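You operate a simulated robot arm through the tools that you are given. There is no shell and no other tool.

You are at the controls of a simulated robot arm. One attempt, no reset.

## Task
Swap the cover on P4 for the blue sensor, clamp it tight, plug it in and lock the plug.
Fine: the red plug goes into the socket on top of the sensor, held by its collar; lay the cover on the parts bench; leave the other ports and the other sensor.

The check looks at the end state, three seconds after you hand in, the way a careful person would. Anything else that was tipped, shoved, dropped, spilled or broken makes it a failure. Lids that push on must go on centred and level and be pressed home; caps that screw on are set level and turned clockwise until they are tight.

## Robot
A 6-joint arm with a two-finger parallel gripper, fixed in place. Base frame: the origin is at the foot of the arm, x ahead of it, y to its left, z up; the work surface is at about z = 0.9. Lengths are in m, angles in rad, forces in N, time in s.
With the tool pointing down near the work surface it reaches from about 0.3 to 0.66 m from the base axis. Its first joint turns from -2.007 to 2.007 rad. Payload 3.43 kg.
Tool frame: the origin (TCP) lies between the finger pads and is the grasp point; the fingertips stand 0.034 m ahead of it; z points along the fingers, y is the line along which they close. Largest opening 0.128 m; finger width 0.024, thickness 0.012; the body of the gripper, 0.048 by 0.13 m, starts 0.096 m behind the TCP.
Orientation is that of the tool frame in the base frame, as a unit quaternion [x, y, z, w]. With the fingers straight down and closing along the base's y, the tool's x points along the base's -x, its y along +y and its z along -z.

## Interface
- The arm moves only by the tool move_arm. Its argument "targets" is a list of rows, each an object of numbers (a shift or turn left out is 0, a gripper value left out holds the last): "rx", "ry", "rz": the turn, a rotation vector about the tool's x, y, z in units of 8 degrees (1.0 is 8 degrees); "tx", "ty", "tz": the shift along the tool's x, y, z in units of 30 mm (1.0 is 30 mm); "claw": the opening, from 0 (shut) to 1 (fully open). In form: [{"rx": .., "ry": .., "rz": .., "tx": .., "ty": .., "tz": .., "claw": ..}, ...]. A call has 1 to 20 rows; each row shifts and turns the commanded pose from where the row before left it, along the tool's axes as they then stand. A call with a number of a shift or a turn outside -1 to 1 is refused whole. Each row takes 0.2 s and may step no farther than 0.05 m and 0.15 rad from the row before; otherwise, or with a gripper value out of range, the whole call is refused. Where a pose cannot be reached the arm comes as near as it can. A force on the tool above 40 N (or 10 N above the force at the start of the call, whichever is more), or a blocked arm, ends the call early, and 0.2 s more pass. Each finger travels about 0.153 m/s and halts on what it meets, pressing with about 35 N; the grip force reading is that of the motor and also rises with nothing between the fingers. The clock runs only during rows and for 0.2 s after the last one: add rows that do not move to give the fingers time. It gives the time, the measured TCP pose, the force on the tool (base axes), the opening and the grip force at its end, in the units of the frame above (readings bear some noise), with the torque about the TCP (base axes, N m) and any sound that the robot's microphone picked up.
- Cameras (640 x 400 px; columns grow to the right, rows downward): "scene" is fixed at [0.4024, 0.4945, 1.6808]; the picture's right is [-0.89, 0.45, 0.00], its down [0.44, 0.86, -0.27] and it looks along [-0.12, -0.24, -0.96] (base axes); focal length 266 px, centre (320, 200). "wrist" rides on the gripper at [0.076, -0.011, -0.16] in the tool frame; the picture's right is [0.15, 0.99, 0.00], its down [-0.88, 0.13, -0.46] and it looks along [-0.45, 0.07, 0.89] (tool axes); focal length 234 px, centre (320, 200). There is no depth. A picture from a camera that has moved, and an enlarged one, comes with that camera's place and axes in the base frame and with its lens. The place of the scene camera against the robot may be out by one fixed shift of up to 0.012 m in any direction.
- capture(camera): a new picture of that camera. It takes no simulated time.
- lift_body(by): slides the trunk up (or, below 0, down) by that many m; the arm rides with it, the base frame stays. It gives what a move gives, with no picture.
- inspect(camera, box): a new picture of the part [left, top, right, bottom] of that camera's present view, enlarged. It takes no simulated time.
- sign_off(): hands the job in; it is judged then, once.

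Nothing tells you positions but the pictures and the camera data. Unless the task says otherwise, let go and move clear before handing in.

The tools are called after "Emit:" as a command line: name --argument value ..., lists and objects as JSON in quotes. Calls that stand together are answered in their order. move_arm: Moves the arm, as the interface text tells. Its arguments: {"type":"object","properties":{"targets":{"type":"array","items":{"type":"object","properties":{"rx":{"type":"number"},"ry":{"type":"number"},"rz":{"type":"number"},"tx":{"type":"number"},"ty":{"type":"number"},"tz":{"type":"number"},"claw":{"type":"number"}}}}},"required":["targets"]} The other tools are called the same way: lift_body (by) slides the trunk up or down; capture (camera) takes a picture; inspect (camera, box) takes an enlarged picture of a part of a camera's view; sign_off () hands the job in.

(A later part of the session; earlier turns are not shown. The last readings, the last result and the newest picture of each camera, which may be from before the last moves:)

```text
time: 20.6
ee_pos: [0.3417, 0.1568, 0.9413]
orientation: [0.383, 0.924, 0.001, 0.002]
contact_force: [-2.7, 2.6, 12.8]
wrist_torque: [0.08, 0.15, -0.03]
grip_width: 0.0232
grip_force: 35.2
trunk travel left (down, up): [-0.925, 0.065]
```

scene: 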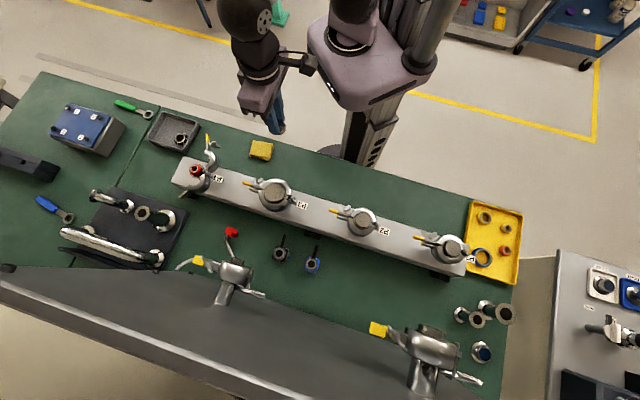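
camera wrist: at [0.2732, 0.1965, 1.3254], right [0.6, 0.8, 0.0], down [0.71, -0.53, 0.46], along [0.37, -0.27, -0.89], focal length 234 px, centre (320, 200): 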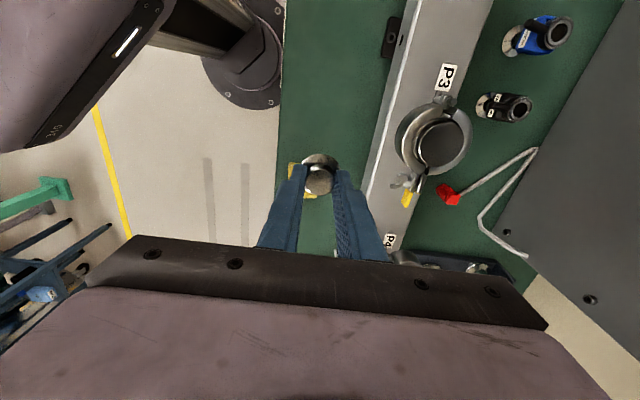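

Contact: the cover is on the bench. I'll let go and back straight up.

Emit:
move_arm --targets '[{"tz": -0.03}, {"claw": 0.3}, {"claw": 0.3}, {"tz": -0.4}, {"tz": -0.8}, {"tz": -0.8}, {"tz": -0.8}, {"tz": -0.9}, {"tz": -0.9}, {"tz": -0.9}, {"tz": -0.9}, {"claw": 1.0}, {"claw": 1.0}]'

Emit:
capture --camera "wrist"

```text
time: 23.4
ee_pos: [0.3424, 0.1575, 1.1339]
orientation: [0.383, 0.924, 0.0, 0.0]
contact_force: [0.5, 0.1, 0.5]
wrist_torque: [0.04, 0.02, 0.01]
grip_width: 0.128
grip_force: 0.2
trunk travel left (down, up): [-0.925, 0.065]
```

```text
taken
camera wrist: at [0.2812, 0.2027, 1.2956], right [0.6, 0.8, 0.0], down [0.71, -0.53, 0.46], along [0.37, -0.27, -0.89], focal length 234 px, centre (320, 200)
```

wrist: 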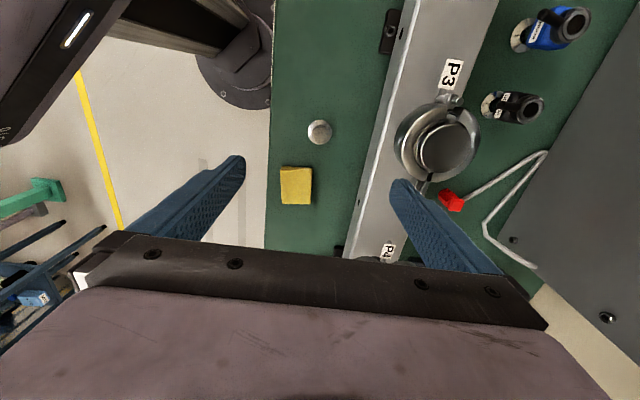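

The cover is standing on the bench. Now I'll head for the blue sensor, turning the tool so the fingers close on the two body faces clear of the black lever.

Emit:
move_arm --targets '[{"tz": -1.0}, {"tx": 0.53, "ty": 0.9}, {"tx": 0.53, "ty": 0.9}, {"tx": 0.53, "ty": 0.9}, {"tx": 0.53, "ty": 0.9}, {"tx": 0.53, "ty": 0.9}, {"tx": 0.53, "ty": 0.9}, {"tx": 0.53, "ty": 0.9}, {"tx": 0.53, "ty": 0.9}, {}]'

Emit:
move_arm --targets '[{"rz": -0.904}, {"rz": -0.904}, {"rz": -0.904}, {"rz": -0.904}, {"rz": -0.904}, {"rz": -0.904}, {"rz": -0.904}, {"rz": -0.904}, {"rz": -0.904}, {"rz": -0.904}, {"rz": -0.904}, {"rz": -0.904}, {"rz": -0.904}, {}]'

Emit:
capture --camera "wrist"

Emit:
capture --camera "scene"

```text
time: 25.6
ee_pos: [0.4052, 0.4001, 1.166]
orientation: [0.382, 0.924, 0.0, 0.0]
contact_force: [-0.2, 0.4, -0.3]
wrist_torque: [0.0, 0.0, -0.01]
grip_width: 0.1278
grip_force: 0.1
trunk travel left (down, up): [-0.925, 0.065]
```

```text
time: 28.6
ee_pos: [0.4058, 0.4001, 1.1631]
orientation: [-0.415, 0.91, 0.0, 0.0]
contact_force: [0.1, -0.3, 0.1]
wrist_torque: [-0.05, 0.0, 0.01]
grip_width: 0.1281
grip_force: 0.0
trunk travel left (down, up): [-0.925, 0.065]
```

```text
taken
camera wrist: at [0.3647, 0.3354, 1.3254], right [-0.84, 0.54, 0.0], down [0.48, 0.75, 0.46], along [0.24, 0.38, -0.89], focal length 234 px, centre (320, 200)
```

wrist: 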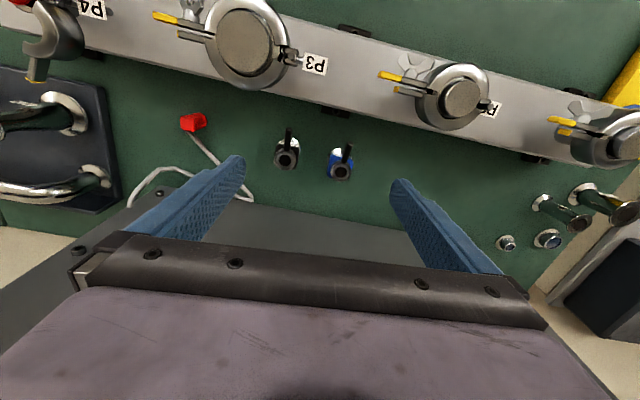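

```text
taken
```

scene: 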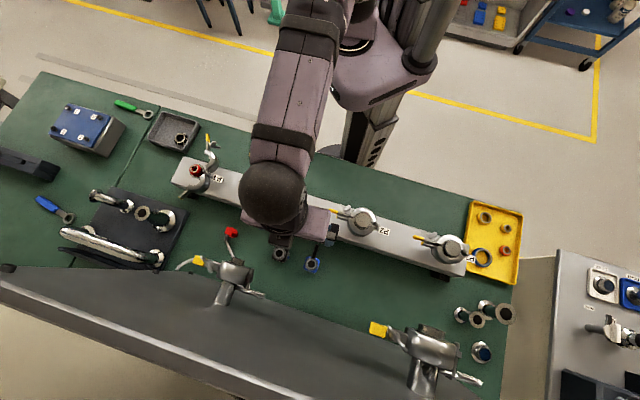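

Emit:
inspect --camera "wrist" --box '[260, 115, 380, 190]'

Emit:
inspect --camera "wrist" --box '[315, 135, 371, 185]'

Emit:
inspect --camera "scene" --box '[265, 225, 335, 285]'

```text
5.33 times, centred on (320, 152) of wrist
camera zoom: at [0.3647, 0.3354, 1.3254], right [-0.84, 0.54, 0.0], down [0.48, 0.75, 0.46], along [0.24, 0.38, -0.89], focal length 1249 px, centre (320, 453)
```

zoom: 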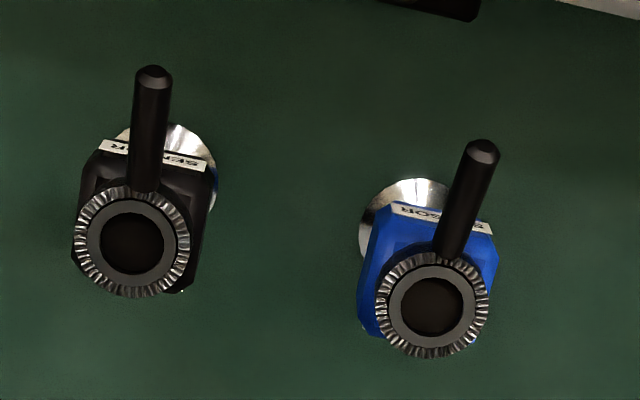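

```text
8.00 times, centred on (343, 160) of wrist
camera zoom: at [0.3647, 0.3354, 1.3254], right [-0.84, 0.54, 0.0], down [0.48, 0.75, 0.46], along [0.24, 0.38, -0.89], focal length 1873 px, centre (136, 520)
```

zoom: 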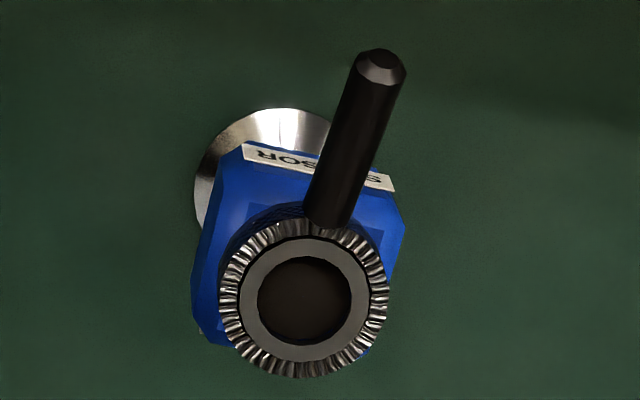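

```text
6.67 times, centred on (300, 255) of scene
camera zoom: at [0.4024, 0.4945, 1.6808], right [-0.89, 0.45, 0.0], down [0.44, 0.86, -0.27], along [-0.12, -0.24, -0.96], focal length 1773 px, centre (453, -167)
```

zoom: 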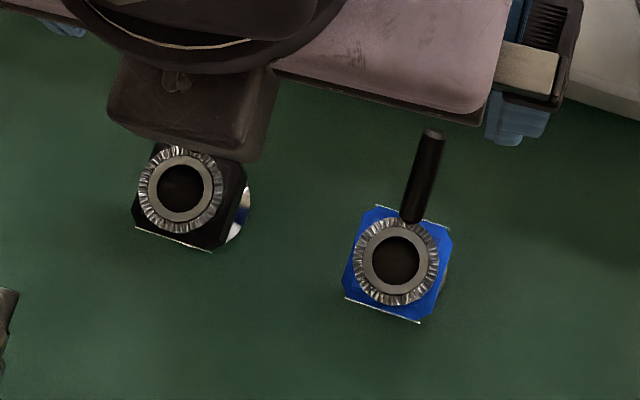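

The sensor bodies line up with the manifold at about 136°, and the blue one's axis is near (0.405, 0.464). I'll hover over it with a narrower opening that stays well clear of the black one.

Emit:
move_arm --targets '[{"tx": -0.795, "ty": 0.708, "rz": 0.375, "claw": 0.5}, {"tx": -0.795, "ty": 0.708, "claw": 0.5}, {"tz": 0.8}, {"tz": 0.8}, {}]'

Emit:
capture --camera "wrist"

Emit:
inspect --camera "wrist" --box '[240, 80, 400, 205]'

```text
time: 29.8
ee_pos: [0.405, 0.4639, 1.1156]
orientation: [-0.391, 0.92, 0.0, 0.001]
contact_force: [-0.2, 0.4, 0.1]
wrist_torque: [-0.02, -0.02, 0.03]
grip_width: 0.0641
grip_force: 0.1
trunk travel left (down, up): [-0.925, 0.065]
```

```text
taken
camera wrist: at [0.3611, 0.4014, 1.2776], right [-0.81, 0.58, 0.0], down [0.52, 0.72, 0.46], along [0.27, 0.37, -0.89], focal length 234 px, centre (320, 200)
```

wrist: 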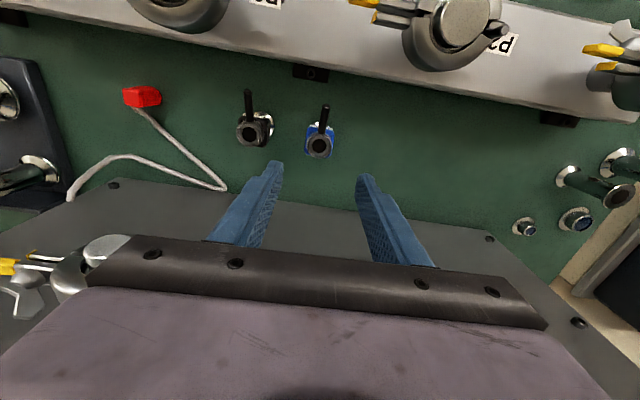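

```text
3.20 times, centred on (320, 142) of wrist
camera zoom: at [0.3611, 0.4014, 1.2776], right [-0.81, 0.58, 0.0], down [0.52, 0.72, 0.46], along [0.27, 0.37, -0.89], focal length 749 px, centre (320, 384)
```

zoom: 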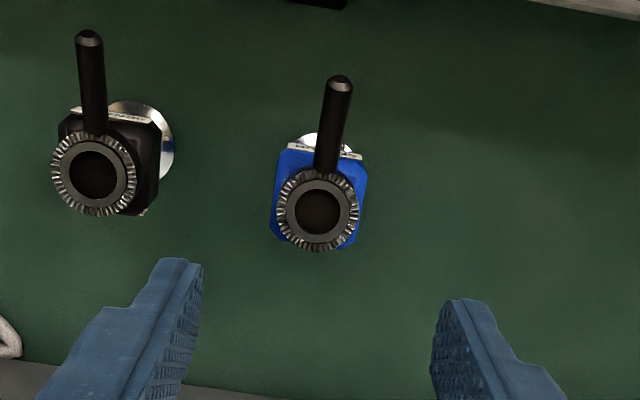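

Emit:
inspect --camera "wrist" --box '[296, 98, 344, 162]'

```text
6.25 times, centred on (320, 130) of wrist
camera zoom: at [0.3611, 0.4014, 1.2776], right [-0.81, 0.58, 0.0], down [0.52, 0.72, 0.46], along [0.27, 0.37, -0.89], focal length 1464 px, centre (320, 638)
```

zoom: 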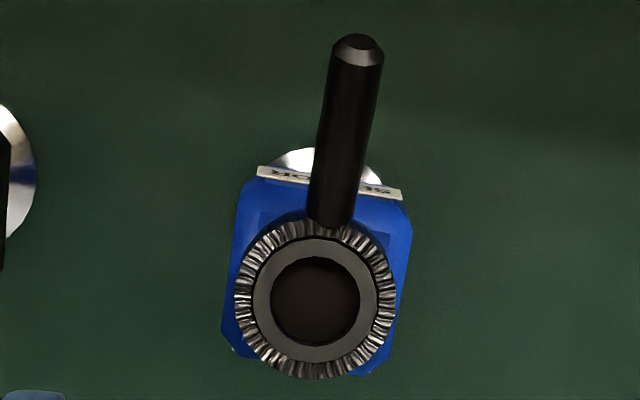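

The fingers line up with the body and are centred on it. I'll lower and check before gripping.

Emit:
move_arm --targets '[{"tz": 0.85}, {"tz": 0.85}, {"tz": 0.85}, {"tz": 0.85}, {"tz": 0.85}, {"tz": 0.6}, {}]'

Emit:
inspect --camera "wrist" --box '[240, 80, 400, 205]'

Emit:
inspect --camera "scene" --box '[250, 200, 370, 300]'

```text
time: 31.4
ee_pos: [0.4058, 0.464, 0.9704]
orientation: [-0.391, 0.921, 0.0, 0.0]
contact_force: [-0.6, -0.1, 0.3]
wrist_torque: [-0.04, 0.02, -0.02]
grip_width: 0.064
grip_force: 0.1
trunk travel left (down, up): [-0.925, 0.065]
```

```text
3.20 times, centred on (320, 142) of wrist
camera zoom: at [0.3618, 0.4023, 1.1316], right [-0.81, 0.58, 0.0], down [0.52, 0.72, 0.46], along [0.27, 0.37, -0.89], focal length 749 px, centre (320, 384)
```

zoom: 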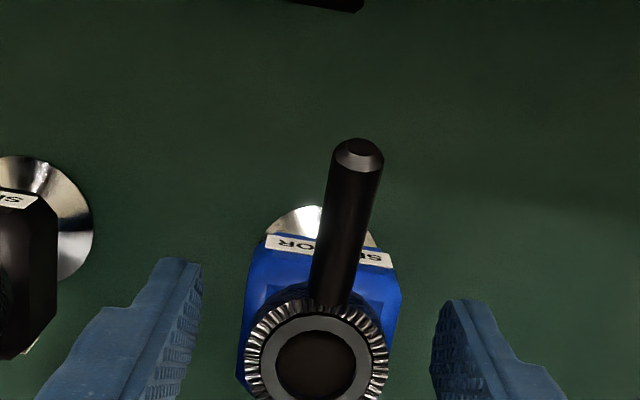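

```text
4.00 times, centred on (310, 250) of scene
camera zoom: at [0.4024, 0.4945, 1.6808], right [-0.89, 0.45, 0.0], down [0.44, 0.86, -0.27], along [-0.12, -0.24, -0.96], focal length 1064 px, centre (360, 0)
```

zoom: 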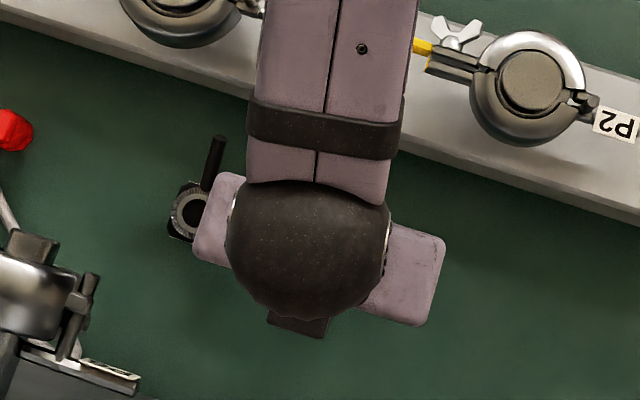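

Emit:
move_arm --targets '[{"tz": 0.4}, {"tz": 0.3}, {}, {"claw": 0.0}, {"claw": 0.0}, {"claw": 0.0}]'

Emit:
inspect --camera "wrist" --box '[240, 105, 400, 230]'

```text
time: 32.8
ee_pos: [0.4061, 0.4651, 0.948]
orientation: [-0.39, 0.921, 0.0, 0.0]
contact_force: [1.1, -0.4, 1.0]
wrist_torque: [0.02, -0.01, -0.02]
grip_width: 0.0377
grip_force: 34.7
trunk travel left (down, up): [-0.925, 0.065]
```

```text
3.20 times, centred on (320, 168) of wrist
camera zoom: at [0.3618, 0.402, 1.1105], right [-0.81, 0.58, 0.0], down [0.52, 0.72, 0.46], along [0.27, 0.37, -0.89], focal length 749 px, centre (320, 304)
```

zoom: 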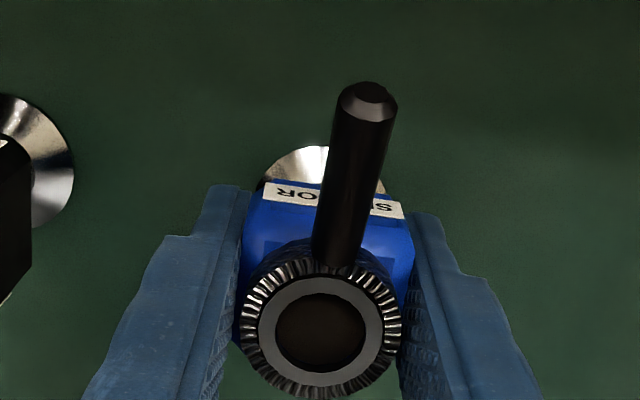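

The sensor is gripped at 37.7 mm. I'll lift it straight up, move toward the manifold first to stay well away from P6, then travel along to P4.

Emit:
move_arm --targets '[{"tz": -0.2}, {"tz": -0.6}, {"tz": -0.9}, {"tz": -0.9}, {"tz": -0.9}, {"tz": -0.9}, {"tz": -0.9}, {"tz": -0.9}, {"tz": -0.9}, {"tz": -0.3}, {}]'

Emit:
capture --camera "wrist"

```text
time: 35.2
ee_pos: [0.4057, 0.4629, 1.1708]
orientation: [-0.391, 0.92, 0.0, 0.0]
contact_force: [-0.7, -0.4, -1.8]
wrist_torque: [0.01, -0.02, -0.02]
grip_width: 0.0377
grip_force: 34.7
trunk travel left (down, up): [-0.925, 0.065]
```

```text
taken
camera wrist: at [0.3608, 0.401, 1.3329], right [-0.81, 0.58, 0.0], down [0.52, 0.72, 0.45], along [0.26, 0.37, -0.89], focal length 234 px, centre (320, 200)
```

wrist: 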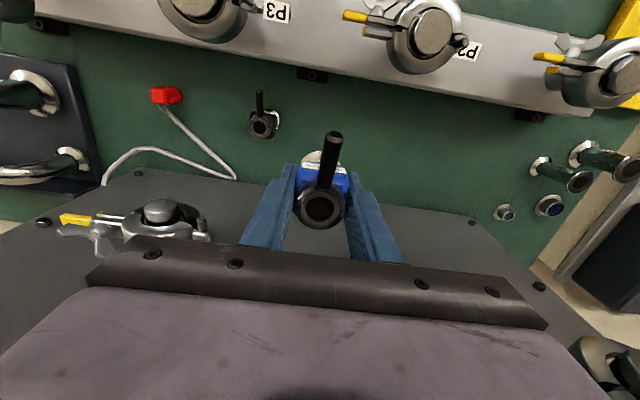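

Emit:
move_arm --targets '[{"tx": 0.936}, {"tx": 0.936}, {"tx": 0.936}, {"tx": 0.936}, {"tx": 0.936}, {"ty": -0.93}, {"ty": -0.93}, {"ty": -0.93}, {"ty": -0.93}, {"ty": -0.93}, {"ty": -0.93}, {"ty": -0.93}, {"ty": -0.93}, {"ty": -0.93}, {"ty": -0.93}, {"ty": -0.9}, {}]'

Emit:
capture --camera "wrist"

Emit:
capture --camera "scene"

```text
time: 38.8
ee_pos: [0.5283, 0.1487, 1.1709]
orientation: [-0.39, 0.921, 0.001, 0.0]
contact_force: [0.0, 0.0, -2.1]
wrist_torque: [0.02, 0.0, -0.02]
grip_width: 0.0375
grip_force: 35.4
trunk travel left (down, up): [-0.925, 0.065]
```

```text
taken
camera wrist: at [0.4838, 0.0868, 1.3335], right [-0.81, 0.58, 0.0], down [0.52, 0.72, 0.46], along [0.27, 0.37, -0.89], focal length 234 px, centre (320, 200)
```

wrist: 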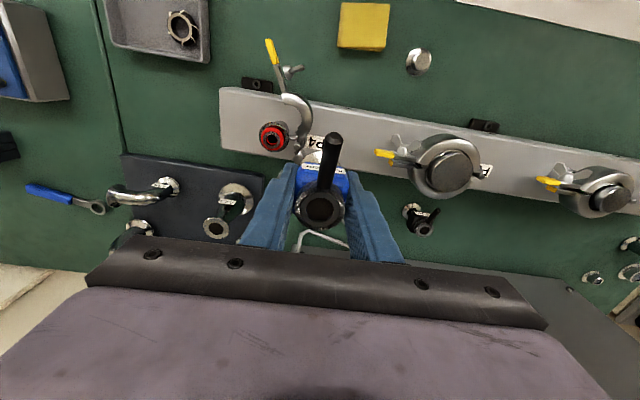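

```text
taken
```

scene: 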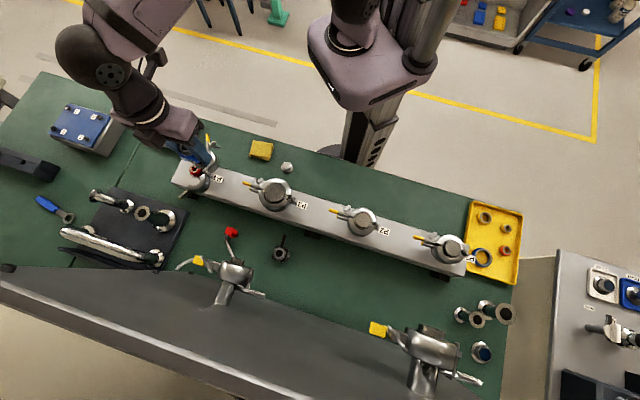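

Emit:
inspect --camera "wrist" --box '[230, 90, 358, 170]'

Emit:
inspect --camera "wrist" --box '[250, 110, 306, 160]'

Emit:
inspect --camera "wrist" --box '[270, 120, 370, 240]'

```text
5.00 times, centred on (294, 130) of wrist
camera zoom: at [0.4838, 0.0868, 1.3335], right [-0.81, 0.58, 0.0], down [0.52, 0.72, 0.46], along [0.27, 0.37, -0.89], focal length 1171 px, centre (450, 550)
```

zoom: 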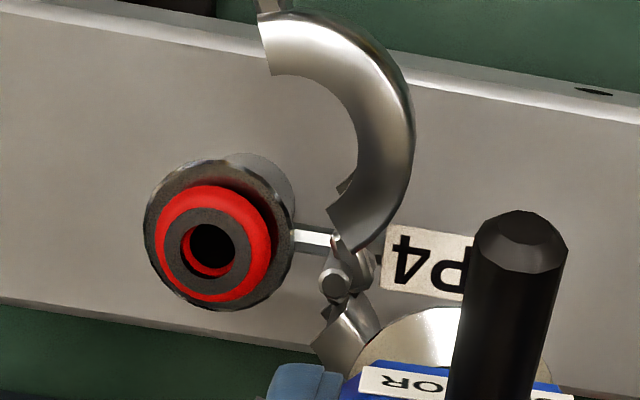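

```text
8.00 times, centred on (278, 135) of wrist
camera zoom: at [0.4838, 0.0868, 1.3335], right [-0.81, 0.58, 0.0], down [0.52, 0.72, 0.46], along [0.27, 0.37, -0.89], focal length 1873 px, centre (656, 720)
```

zoom: 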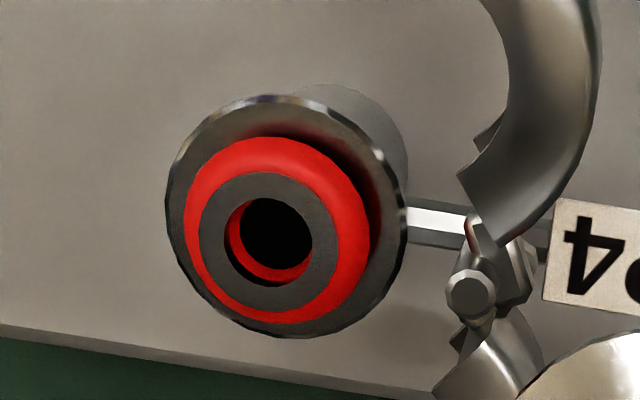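

```text
3.33 times, centred on (320, 180) of wrist
camera zoom: at [0.4838, 0.0868, 1.3335], right [-0.81, 0.58, 0.0], down [0.52, 0.72, 0.46], along [0.27, 0.37, -0.89], focal length 781 px, centre (320, 267)
```

zoom: 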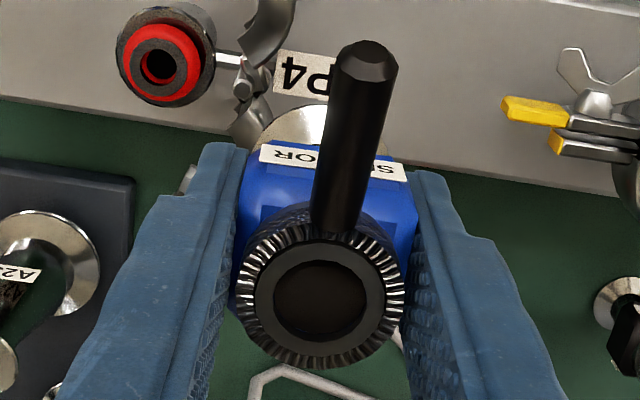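

The port, seal and sensor base are all clearly visible. I'll line the sensor axis up with the port axis and come down to just above the seal.

Emit:
move_arm --targets '[{"ty": -0.7, "tx": -0.03}, {"ty": -0.7}, {"ty": -0.69}, {"tz": 0.7}, {"tz": 0.7}, {"tz": 0.5}, {}, {}]'

Emit:
inspect --camera "wrist" --box '[240, 100, 400, 200]'

Emit:
inspect --camera "scene" --box '[150, 110, 260, 210]'

```text
time: 40.6
ee_pos: [0.5756, 0.1085, 1.1147]
orientation: [-0.391, 0.921, 0.0, 0.0]
contact_force: [-0.3, 0.5, -3.0]
wrist_torque: [0.03, 0.0, -0.03]
grip_width: 0.0377
grip_force: 35.5
trunk travel left (down, up): [-0.925, 0.065]
```

```text
4.00 times, centred on (320, 150) of wrist
camera zoom: at [0.531, 0.046, 1.2762], right [-0.81, 0.58, 0.0], down [0.52, 0.72, 0.46], along [0.26, 0.37, -0.89], focal length 937 px, centre (320, 400)
```

zoom: 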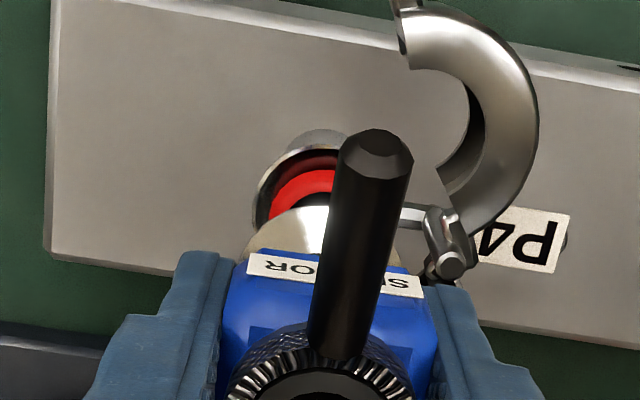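

```text
4.00 times, centred on (205, 160) of scene
camera zoom: at [0.4024, 0.4945, 1.6808], right [-0.89, 0.45, 0.0], down [0.44, 0.86, -0.27], along [-0.12, -0.24, -0.96], focal length 1064 px, centre (780, 360)
```

zoom: 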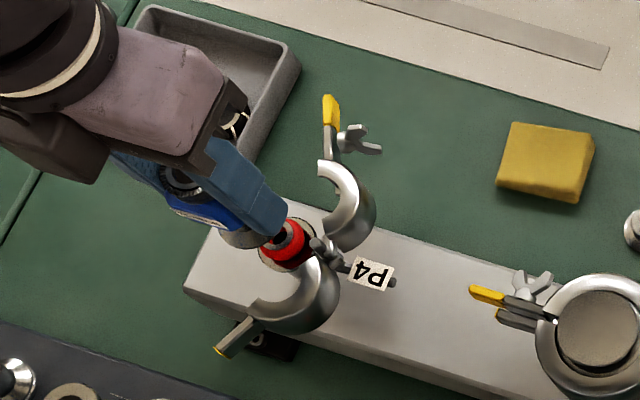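

Emit:
inspect --camera "wrist" --box '[290, 125, 354, 175]'

```text
8.00 times, centred on (322, 150) of wrist
camera zoom: at [0.531, 0.046, 1.2762], right [-0.81, 0.58, 0.0], down [0.52, 0.72, 0.46], along [0.26, 0.37, -0.89], focal length 1873 px, centre (304, 600)
```

zoom: 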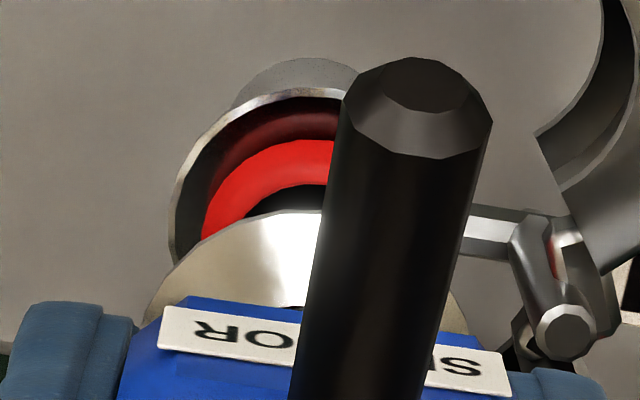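

The sensor needs about 2 mm of correction toward the robot. I'll apply it and lower toward the seal in small steps.

Emit:
move_arm --targets '[{"tx": 0.07, "ty": 0.02}, {"tz": 0.4}, {"tz": 0.3}, {}, {}]'

Emit:
inspect --camera "wrist" --box '[290, 125, 354, 175]'

Emit:
inspect --camera "scene" --box '[180, 140, 230, 190]'

```text
time: 41.8
ee_pos: [0.5723, 0.1059, 1.0931]
orientation: [-0.391, 0.92, 0.0, 0.0]
contact_force: [0.4, -0.6, -2.2]
wrist_torque: [0.0, -0.02, 0.04]
grip_width: 0.0377
grip_force: 34.4
trunk travel left (down, up): [-0.925, 0.065]
```

```text
8.00 times, centred on (322, 150) of wrist
camera zoom: at [0.529, 0.0446, 1.2553], right [-0.81, 0.58, 0.0], down [0.52, 0.72, 0.46], along [0.26, 0.37, -0.89], focal length 1873 px, centre (304, 600)
```

zoom: 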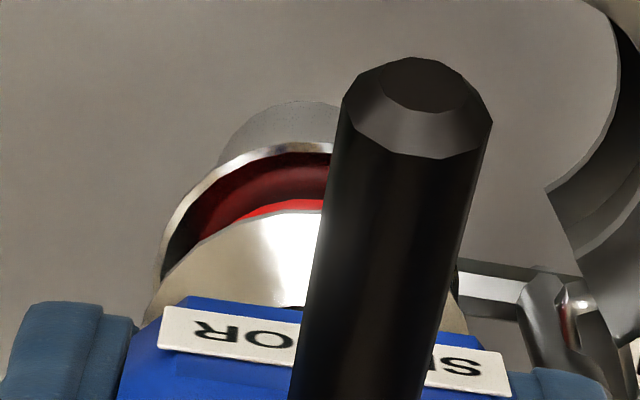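

```text
8.00 times, centred on (205, 165) of scene
camera zoom: at [0.4024, 0.4945, 1.6808], right [-0.89, 0.45, 0.0], down [0.44, 0.86, -0.27], along [-0.12, -0.24, -0.96], focal length 2127 px, centre (1240, 480)
```

zoom: 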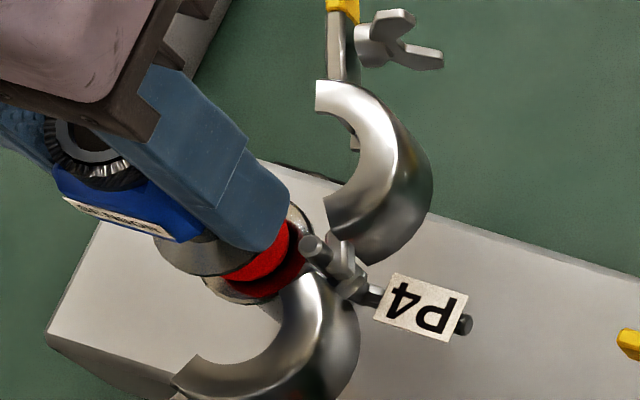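

Emit:
move_arm --targets '[{"ty": 0.03, "tz": 0.1}, {"tz": 0.1}, {"tz": 0.07}, {}]'

```text
time: 42.8
ee_pos: [0.572, 0.1065, 1.0858]
orientation: [-0.391, 0.92, 0.001, 0.0]
contact_force: [0.4, -0.4, -1.9]
wrist_torque: [0.02, 0.0, 0.02]
grip_width: 0.0377
grip_force: 34.9
trunk travel left (down, up): [-0.925, 0.065]
```

Emit:
move_arm --targets '[{"tz": 0.05}, {"tz": 0.05}, {}]'

```text
time: 43.6
ee_pos: [0.5724, 0.1044, 1.0832]
orientation: [-0.391, 0.921, -0.001, 0.001]
contact_force: [0.4, -1.6, 4.1]
wrist_torque: [-0.08, -0.01, 0.03]
grip_width: 0.0377
grip_force: 35.3
trunk travel left (down, up): [-0.925, 0.065]
```

Emit:
move_arm --targets '[{"tz": 0.04}, {}]'

Emit:
inspect --camera "wrist" --box '[290, 125, 354, 175]'

Emit:
inspect --camera "scene" --box '[180, 140, 230, 190]'

```text
time: 44.2
ee_pos: [0.5717, 0.1059, 1.0833]
orientation: [-0.39, 0.921, 0.0, 0.002]
contact_force: [2.6, -1.4, 13.3]
wrist_torque: [-0.07, -0.12, 0.03]
grip_width: 0.0375
grip_force: 35.2
trunk travel left (down, up): [-0.925, 0.065]
```

```text
8.00 times, centred on (322, 150) of wrist
camera zoom: at [0.5269, 0.0438, 1.2447], right [-0.81, 0.58, 0.0], down [0.52, 0.72, 0.46], along [0.27, 0.37, -0.89], focal length 1873 px, centre (304, 600)
```

zoom: 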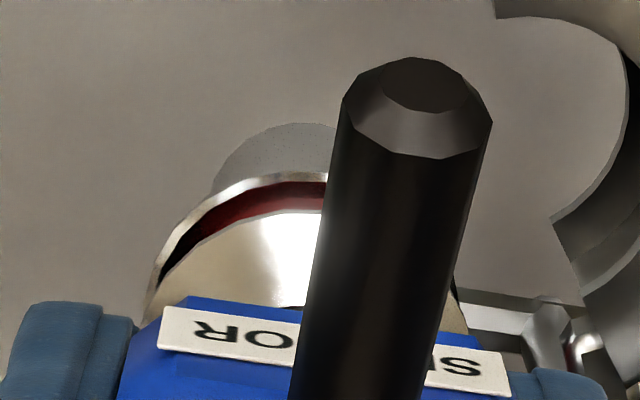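

```text
8.00 times, centred on (205, 165) of scene
camera zoom: at [0.4024, 0.4945, 1.6808], right [-0.89, 0.45, 0.0], down [0.44, 0.86, -0.27], along [-0.12, -0.24, -0.96], focal length 2127 px, centre (1240, 480)
```

zoom: 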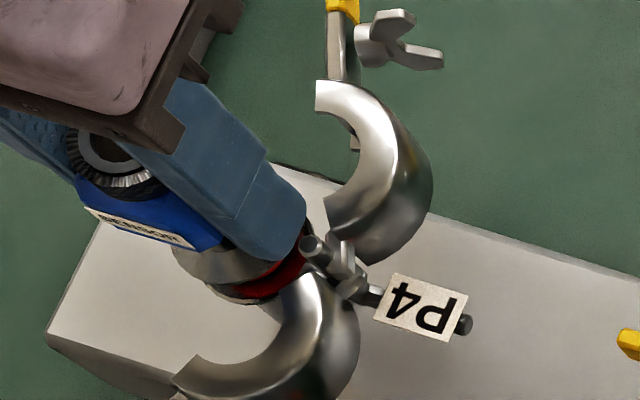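

Emit:
move_arm --targets '[{"tz": 0.04}, {}]'

```text
time: 44.8
ee_pos: [0.5715, 0.1056, 1.084]
orientation: [-0.391, 0.92, 0.0, 0.003]
contact_force: [2.7, -1.8, 24.4]
wrist_torque: [-0.12, -0.14, 0.0]
grip_width: 0.0378
grip_force: 34.9
trunk travel left (down, up): [-0.925, 0.065]
```

Firm, level contact at the same seat height the cover had. I'll unload, let go and back up to check that the sensor stands properly.

Emit:
move_arm --targets '[{"tz": -0.085}, {}, {"claw": 0.4}, {"claw": 0.46}, {"claw": 0.46}]'

Emit:
inspect --camera "wrist" --box '[240, 100, 400, 225]'

```text
time: 46.0
ee_pos: [0.5716, 0.1065, 1.0829]
orientation: [-0.391, 0.92, 0.0, -0.001]
contact_force: [0.0, 0.1, 0.2]
wrist_torque: [-0.01, -0.01, -0.04]
grip_width: 0.0588
grip_force: 0.0
trunk travel left (down, up): [-0.925, 0.065]
```

```text
3.20 times, centred on (320, 162) of wrist
camera zoom: at [0.5274, 0.0447, 1.2441], right [-0.81, 0.58, 0.0], down [0.52, 0.72, 0.46], along [0.26, 0.37, -0.89], focal length 749 px, centre (320, 320)
```

zoom: 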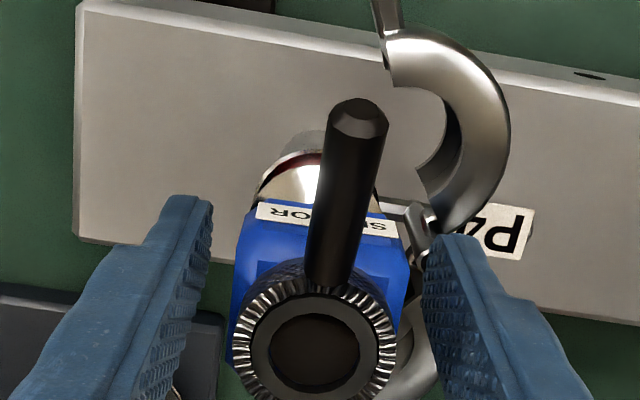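

Emit:
move_arm --targets '[{"tz": -0.5}, {"tz": -0.9}, {"tz": -0.9}, {"tz": -0.9}, {"tz": -0.9}, {"tz": -0.9}, {}]'

Emit:
capture --camera "wrist"

Emit:
inspect --camera "wrist" --box '[270, 80, 370, 160]'

Emit:
inspect --camera "scene" --box '[160, 120, 250, 200]'

```text
time: 47.6
ee_pos: [0.5709, 0.1066, 1.233]
orientation: [-0.391, 0.92, 0.0, 0.0]
contact_force: [0.3, 0.1, 0.5]
wrist_torque: [0.02, 0.0, -0.04]
grip_width: 0.059
grip_force: 0.0
trunk travel left (down, up): [-0.925, 0.065]
```

```text
taken
camera wrist: at [0.5273, 0.044, 1.395], right [-0.81, 0.58, 0.0], down [0.52, 0.72, 0.46], along [0.26, 0.37, -0.89], focal length 234 px, centre (320, 200)
```

wrist: 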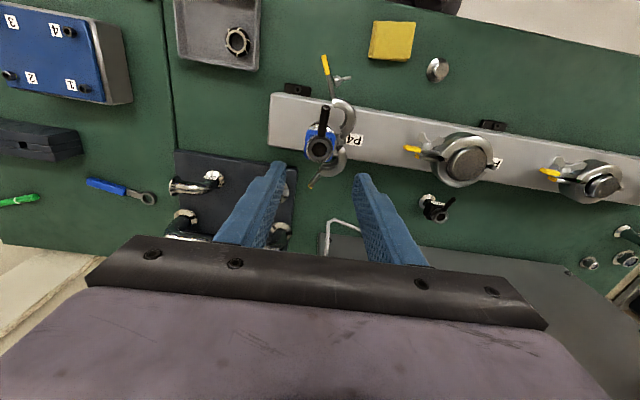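

```text
5.00 times, centred on (320, 120) of wrist
camera zoom: at [0.5273, 0.044, 1.395], right [-0.81, 0.58, 0.0], down [0.52, 0.72, 0.46], along [0.26, 0.37, -0.89], focal length 1171 px, centre (320, 600)
```

zoom: 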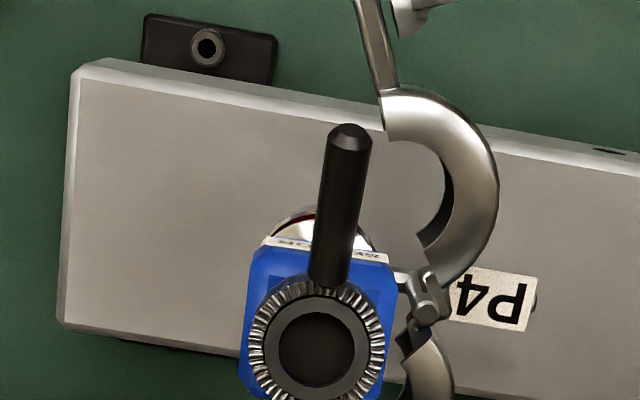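

```text
5.00 times, centred on (205, 160) of scene
camera zoom: at [0.4024, 0.4945, 1.6808], right [-0.89, 0.45, 0.0], down [0.44, 0.86, -0.27], along [-0.12, -0.24, -0.96], focal length 1330 px, centre (895, 400)
```

zoom: 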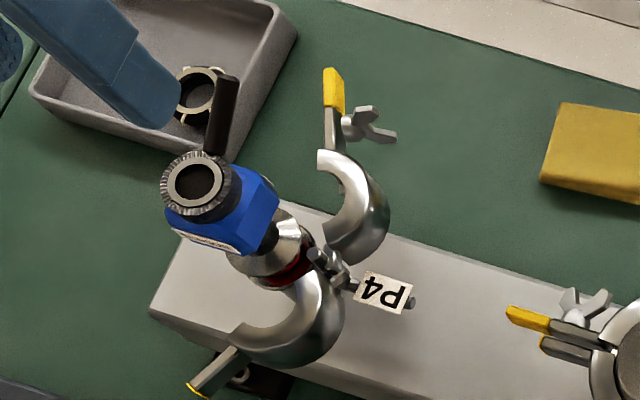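

The sensor stands straight on the port. Next I'll close the clamp: with the gripper shut as a pusher, I'll go down on the robot side behind the ear with the yellow sleeve, clear of the wing nut.

Emit:
move_arm --targets '[{"claw": 0.0}, {"claw": 0.0}, {"tx": 0.8925, "ty": 0.3675}, {"tx": 0.8925, "ty": 0.3675}, {"tx": 0.8925, "ty": 0.3675}, {"tx": 0.8925, "ty": 0.3675}, {"tz": 0.871}, {"tz": 0.871}, {"tz": 0.871}, {"tz": 0.871}, {}]'

Emit:
capture --camera "wrist"

Emit:
inspect --camera "wrist" --box '[220, 110, 420, 235]'

Emit:
inspect --camera "scene" --box '[160, 120, 250, 200]'

```text
time: 50.0
ee_pos: [0.4671, 0.0615, 1.1296]
orientation: [-0.391, 0.92, 0.001, 0.0]
contact_force: [0.7, 1.0, 1.0]
wrist_torque: [-0.01, 0.02, -0.03]
grip_width: 0.0003
grip_force: 33.0
trunk travel left (down, up): [-0.925, 0.065]
```

```text
taken
camera wrist: at [0.4228, -0.0016, 1.2905], right [-0.81, 0.58, 0.0], down [0.52, 0.72, 0.46], along [0.27, 0.37, -0.89], focal length 234 px, centre (320, 200)
```

wrist: 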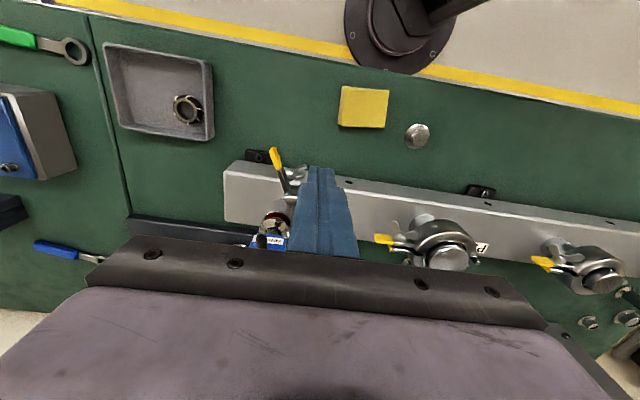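

```text
3.20 times, centred on (320, 172) of wrist
camera zoom: at [0.4228, -0.0016, 1.2905], right [-0.81, 0.58, 0.0], down [0.52, 0.72, 0.46], along [0.27, 0.37, -0.89], focal length 749 px, centre (320, 288)
```

zoom: 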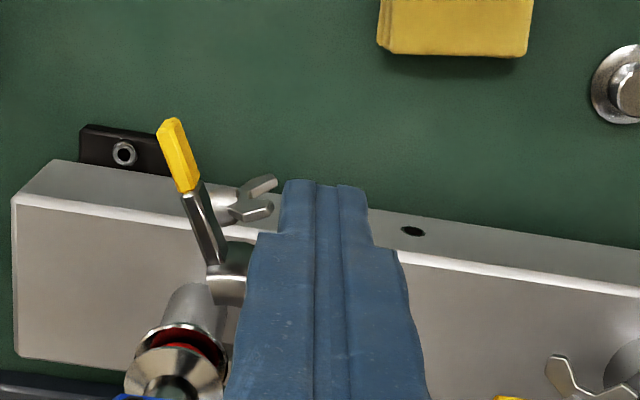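

```text
5.00 times, centred on (205, 160) of scene
camera zoom: at [0.4024, 0.4945, 1.6808], right [-0.89, 0.45, 0.0], down [0.44, 0.86, -0.27], along [-0.12, -0.24, -0.96], focal length 1330 px, centre (895, 400)
```

zoom: 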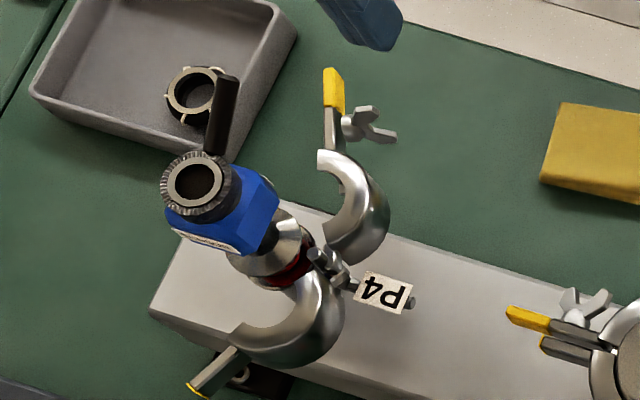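

I can see the yellow-sleeved ear, pointing back toward the robot, and the wing nut. I'll turn the pusher parallel to the ear, set it beside the sleeve and lower to ear height.

Emit:
move_arm --targets '[{"rz": 0.942}, {"rz": 0.942}, {"rz": 0.942}, {"rz": 0.942}, {"rz": 0.942}, {"rz": 0.942}, {"rz": 0.942}, {"rz": 0.942}, {"rz": 0.942}, {"tx": -0.545, "ty": -0.288}, {}]'

Emit:
inspect --camera "wrist" --box '[220, 90, 420, 215]'

Emit:
inspect --camera "scene" --box '[160, 120, 250, 200]'

```text
time: 52.4
ee_pos: [0.4761, 0.0461, 1.1299]
orientation: [0.19, 0.982, 0.0, 0.0]
contact_force: [0.0, -0.5, -0.6]
wrist_torque: [-0.06, 0.0, -0.05]
grip_width: 0.0
grip_force: 33.0
trunk travel left (down, up): [-0.925, 0.065]
```

```text
3.20 times, centred on (320, 152) of wrist
camera zoom: at [0.403, 0.0642, 1.2904], right [0.23, 0.97, 0.0], down [0.87, -0.21, 0.46], along [0.44, -0.11, -0.89], focal length 749 px, centre (320, 352)
```

zoom: 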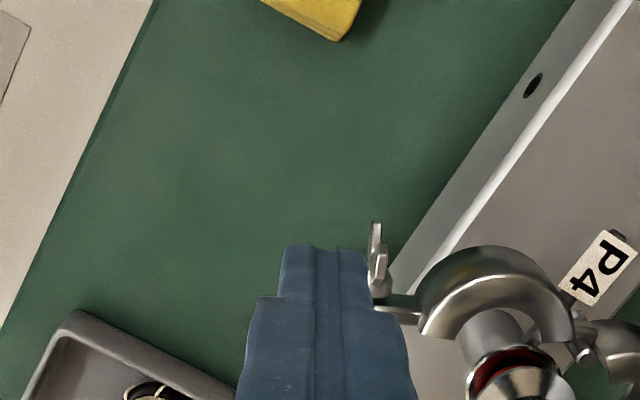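

```text
5.00 times, centred on (205, 160) of scene
camera zoom: at [0.4024, 0.4945, 1.6808], right [-0.89, 0.45, 0.0], down [0.44, 0.86, -0.27], along [-0.12, -0.24, -0.96], focal length 1330 px, centre (895, 400)
```

zoom: 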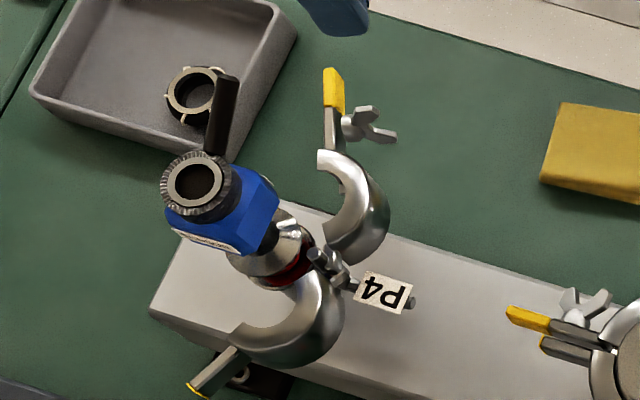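

Emit:
move_arm --targets '[{"tz": 0.867}, {"tz": 0.867}, {"tz": 0.867}, {}]'

Emit:
inspect --camera "wrist" --box '[220, 110, 420, 235]'

Emit:
inspect --camera "scene" --box '[170, 110, 260, 190]'

```text
time: 53.4
ee_pos: [0.4797, 0.0456, 1.0511]
orientation: [0.189, 0.982, 0.001, 0.0]
contact_force: [-0.7, -0.5, 0.3]
wrist_torque: [0.01, 0.0, 0.04]
grip_width: 0.0
grip_force: 33.1
trunk travel left (down, up): [-0.925, 0.065]
```

```text
3.20 times, centred on (320, 172) of wrist
camera zoom: at [0.4044, 0.0643, 1.213], right [0.23, 0.97, 0.0], down [0.87, -0.21, 0.46], along [0.44, -0.11, -0.89], focal length 749 px, centre (320, 288)
```

zoom: 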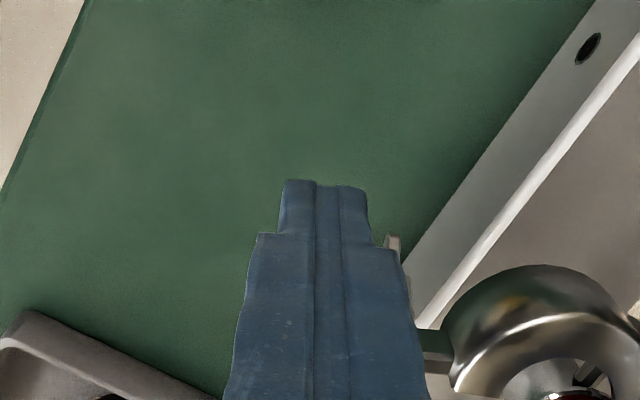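

```text
5.00 times, centred on (215, 150) of scene
camera zoom: at [0.4024, 0.4945, 1.6808], right [-0.89, 0.45, 0.0], down [0.44, 0.86, -0.27], along [-0.12, -0.24, -0.96], focal length 1330 px, centre (845, 450)
```

zoom: 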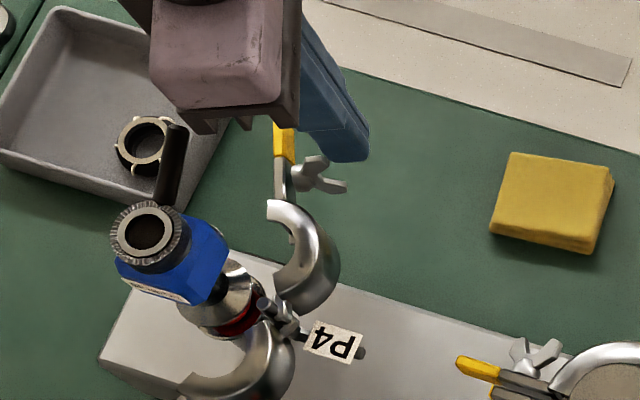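

The pusher is beside the sleeve and the wings are clear. Now I'll swing the first half closed by following an arc around the hinge.

Emit:
move_arm --targets '[{"tx": -0.5}, {"tx": -0.4207, "ty": -0.084, "rz": -0.9375}, {"tx": -0.4207, "ty": -0.084, "rz": -0.9375}, {"tx": -0.4207, "ty": -0.084, "rz": -0.9375}, {"tx": -0.4207, "ty": -0.084, "rz": -0.9375}, {}]'

Emit:
inspect --camera "wrist" --box '[220, 110, 420, 235]'

Emit:
inspect --camera "scene" --box '[150, 110, 250, 200]'

```text
time: 54.8
ee_pos: [0.5396, 0.0226, 1.0503]
orientation: [-0.072, 0.997, -0.001, 0.0]
contact_force: [-0.1, -0.4, 0.0]
wrist_torque: [0.0, 0.0, 0.02]
grip_width: 0.0
grip_force: 32.4
trunk travel left (down, up): [-0.925, 0.065]
```

```text
3.20 times, centred on (320, 172) of wrist
camera zoom: at [0.4663, 0.0006, 1.2115], right [-0.29, 0.96, 0.0], down [0.85, 0.26, 0.46], along [0.44, 0.13, -0.89], focal length 749 px, centre (320, 288)
```

zoom: 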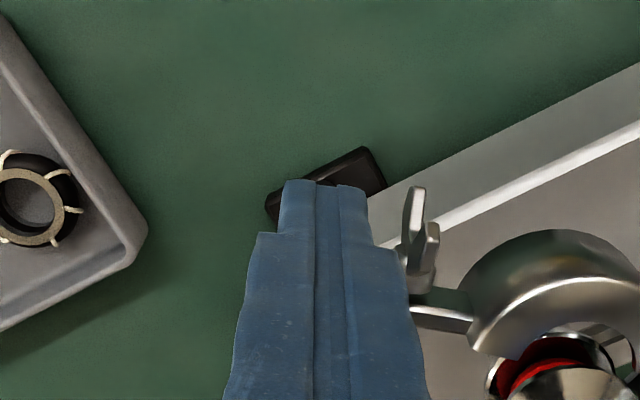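

```text
4.44 times, centred on (200, 155) of scene
camera zoom: at [0.4024, 0.4945, 1.6808], right [-0.89, 0.45, 0.0], down [0.44, 0.86, -0.27], along [-0.12, -0.24, -0.96], focal length 1182 px, centre (853, 400)
```

zoom: 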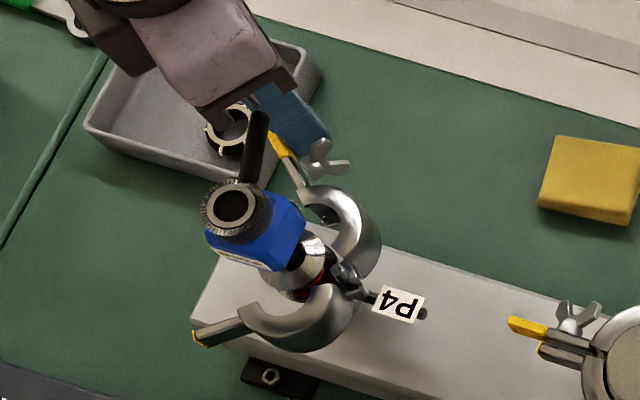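

Both halves are swinging in together. I'll continue.

Emit:
move_arm --targets '[{"tx": -0.4207, "ty": -0.084, "rz": -0.9375}, {"tx": -0.4207, "ty": -0.084, "rz": -0.9375}, {"tx": -0.4207, "ty": -0.084, "rz": -0.9375}, {}]'

Emit:
inspect --camera "wrist" --box '[220, 110, 420, 235]'

Emit:
inspect --camera "scene" --box '[150, 110, 250, 200]'

```text
time: 55.8
ee_pos: [0.577, 0.0241, 1.0513]
orientation: [-0.265, 0.964, -0.001, 0.0]
contact_force: [-0.5, 0.2, 0.7]
wrist_torque: [-0.01, -0.01, -0.04]
grip_width: 0.0003
grip_force: 32.8
trunk travel left (down, up): [-0.925, 0.065]
```

```text
3.20 times, centred on (320, 172) of wrist
camera zoom: at [0.5183, -0.0235, 1.2123], right [-0.63, 0.78, 0.0], down [0.69, 0.56, 0.46], along [0.35, 0.29, -0.89], focal length 749 px, centre (320, 288)
```

zoom: 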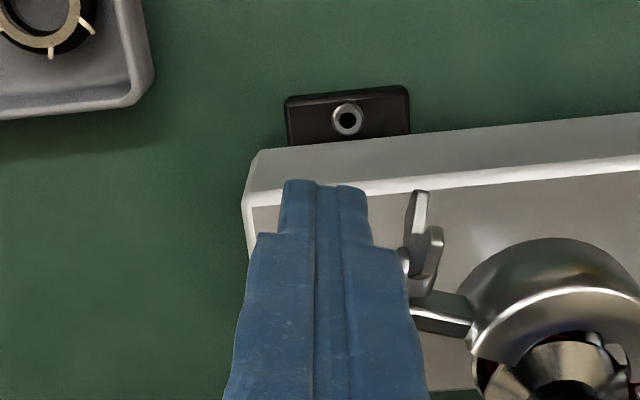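

```text
4.44 times, centred on (200, 155) of scene
camera zoom: at [0.4024, 0.4945, 1.6808], right [-0.89, 0.45, 0.0], down [0.44, 0.86, -0.27], along [-0.12, -0.24, -0.96], focal length 1182 px, centre (853, 400)
```

zoom: 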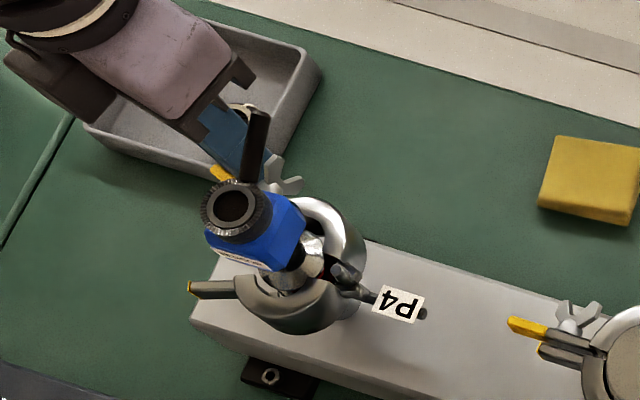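

Emit:
move_arm --targets '[{"tx": -0.4207, "ty": -0.084, "rz": -0.9375}, {}]'

Emit:
inspect --camera "scene" --box '[160, 130, 240, 200]'

Emit:
inspect --camera "wrist" --box '[280, 130, 420, 225]'

```text
time: 56.4
ee_pos: [0.5901, 0.0283, 1.0509]
orientation: [-0.327, 0.945, 0.0, 0.0]
contact_force: [-0.3, 0.2, 0.1]
wrist_torque: [0.05, 0.02, -0.01]
grip_width: 0.0
grip_force: 32.8
trunk travel left (down, up): [-0.925, 0.065]
```

```text
5.71 times, centred on (200, 165) of scene
camera zoom: at [0.4024, 0.4945, 1.6808], right [-0.89, 0.45, 0.0], down [0.44, 0.86, -0.27], along [-0.12, -0.24, -0.96], focal length 1520 px, centre (1006, 400)
```

zoom: 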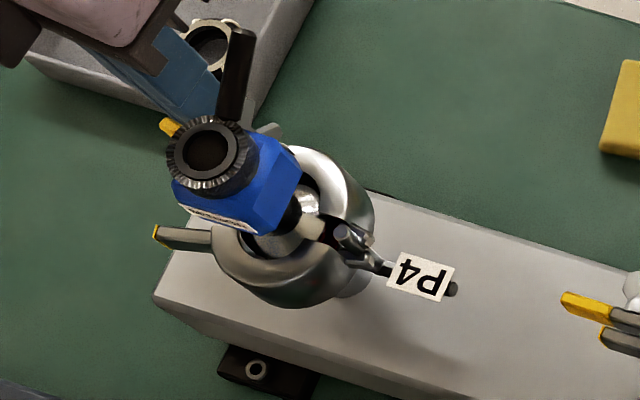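

```text
4.21 times, centred on (350, 178) of wrist
camera zoom: at [0.5372, -0.0269, 1.2123], right [-0.73, 0.69, 0.0], down [0.61, 0.65, 0.46], along [0.31, 0.33, -0.89], focal length 986 px, centre (194, 295)
```

zoom: 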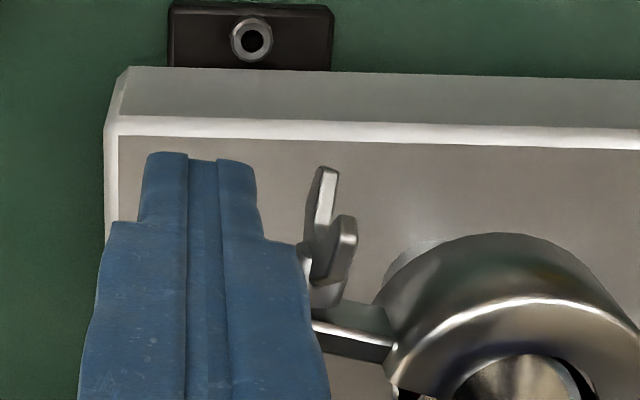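

Emit:
move_arm --targets '[{"tx": -0.28, "ty": -0.056, "rz": -0.625}, {}]'

Emit:
inspect --camera "scene" --box '[160, 130, 240, 200]'

```text
time: 57.0
ee_pos: [0.5961, 0.0327, 1.0508]
orientation: [-0.368, 0.93, -0.001, 0.0]
contact_force: [-0.3, -0.2, -0.8]
wrist_torque: [-0.01, 0.0, 0.01]
grip_width: 0.0
grip_force: 33.3
trunk travel left (down, up): [-0.925, 0.065]
```

```text
5.71 times, centred on (200, 165) of scene
camera zoom: at [0.4024, 0.4945, 1.6808], right [-0.89, 0.45, 0.0], down [0.44, 0.86, -0.27], along [-0.12, -0.24, -0.96], focal length 1520 px, centre (1006, 400)
```

zoom: 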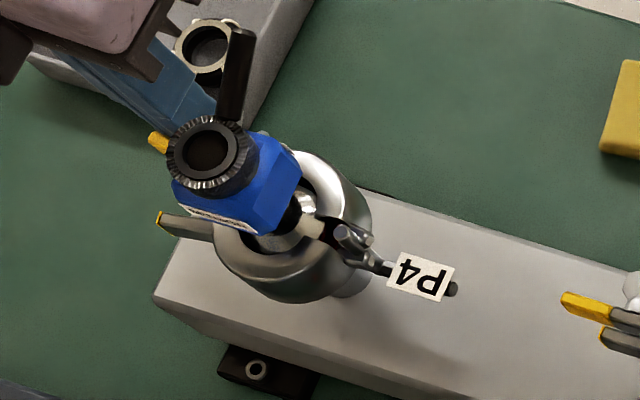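

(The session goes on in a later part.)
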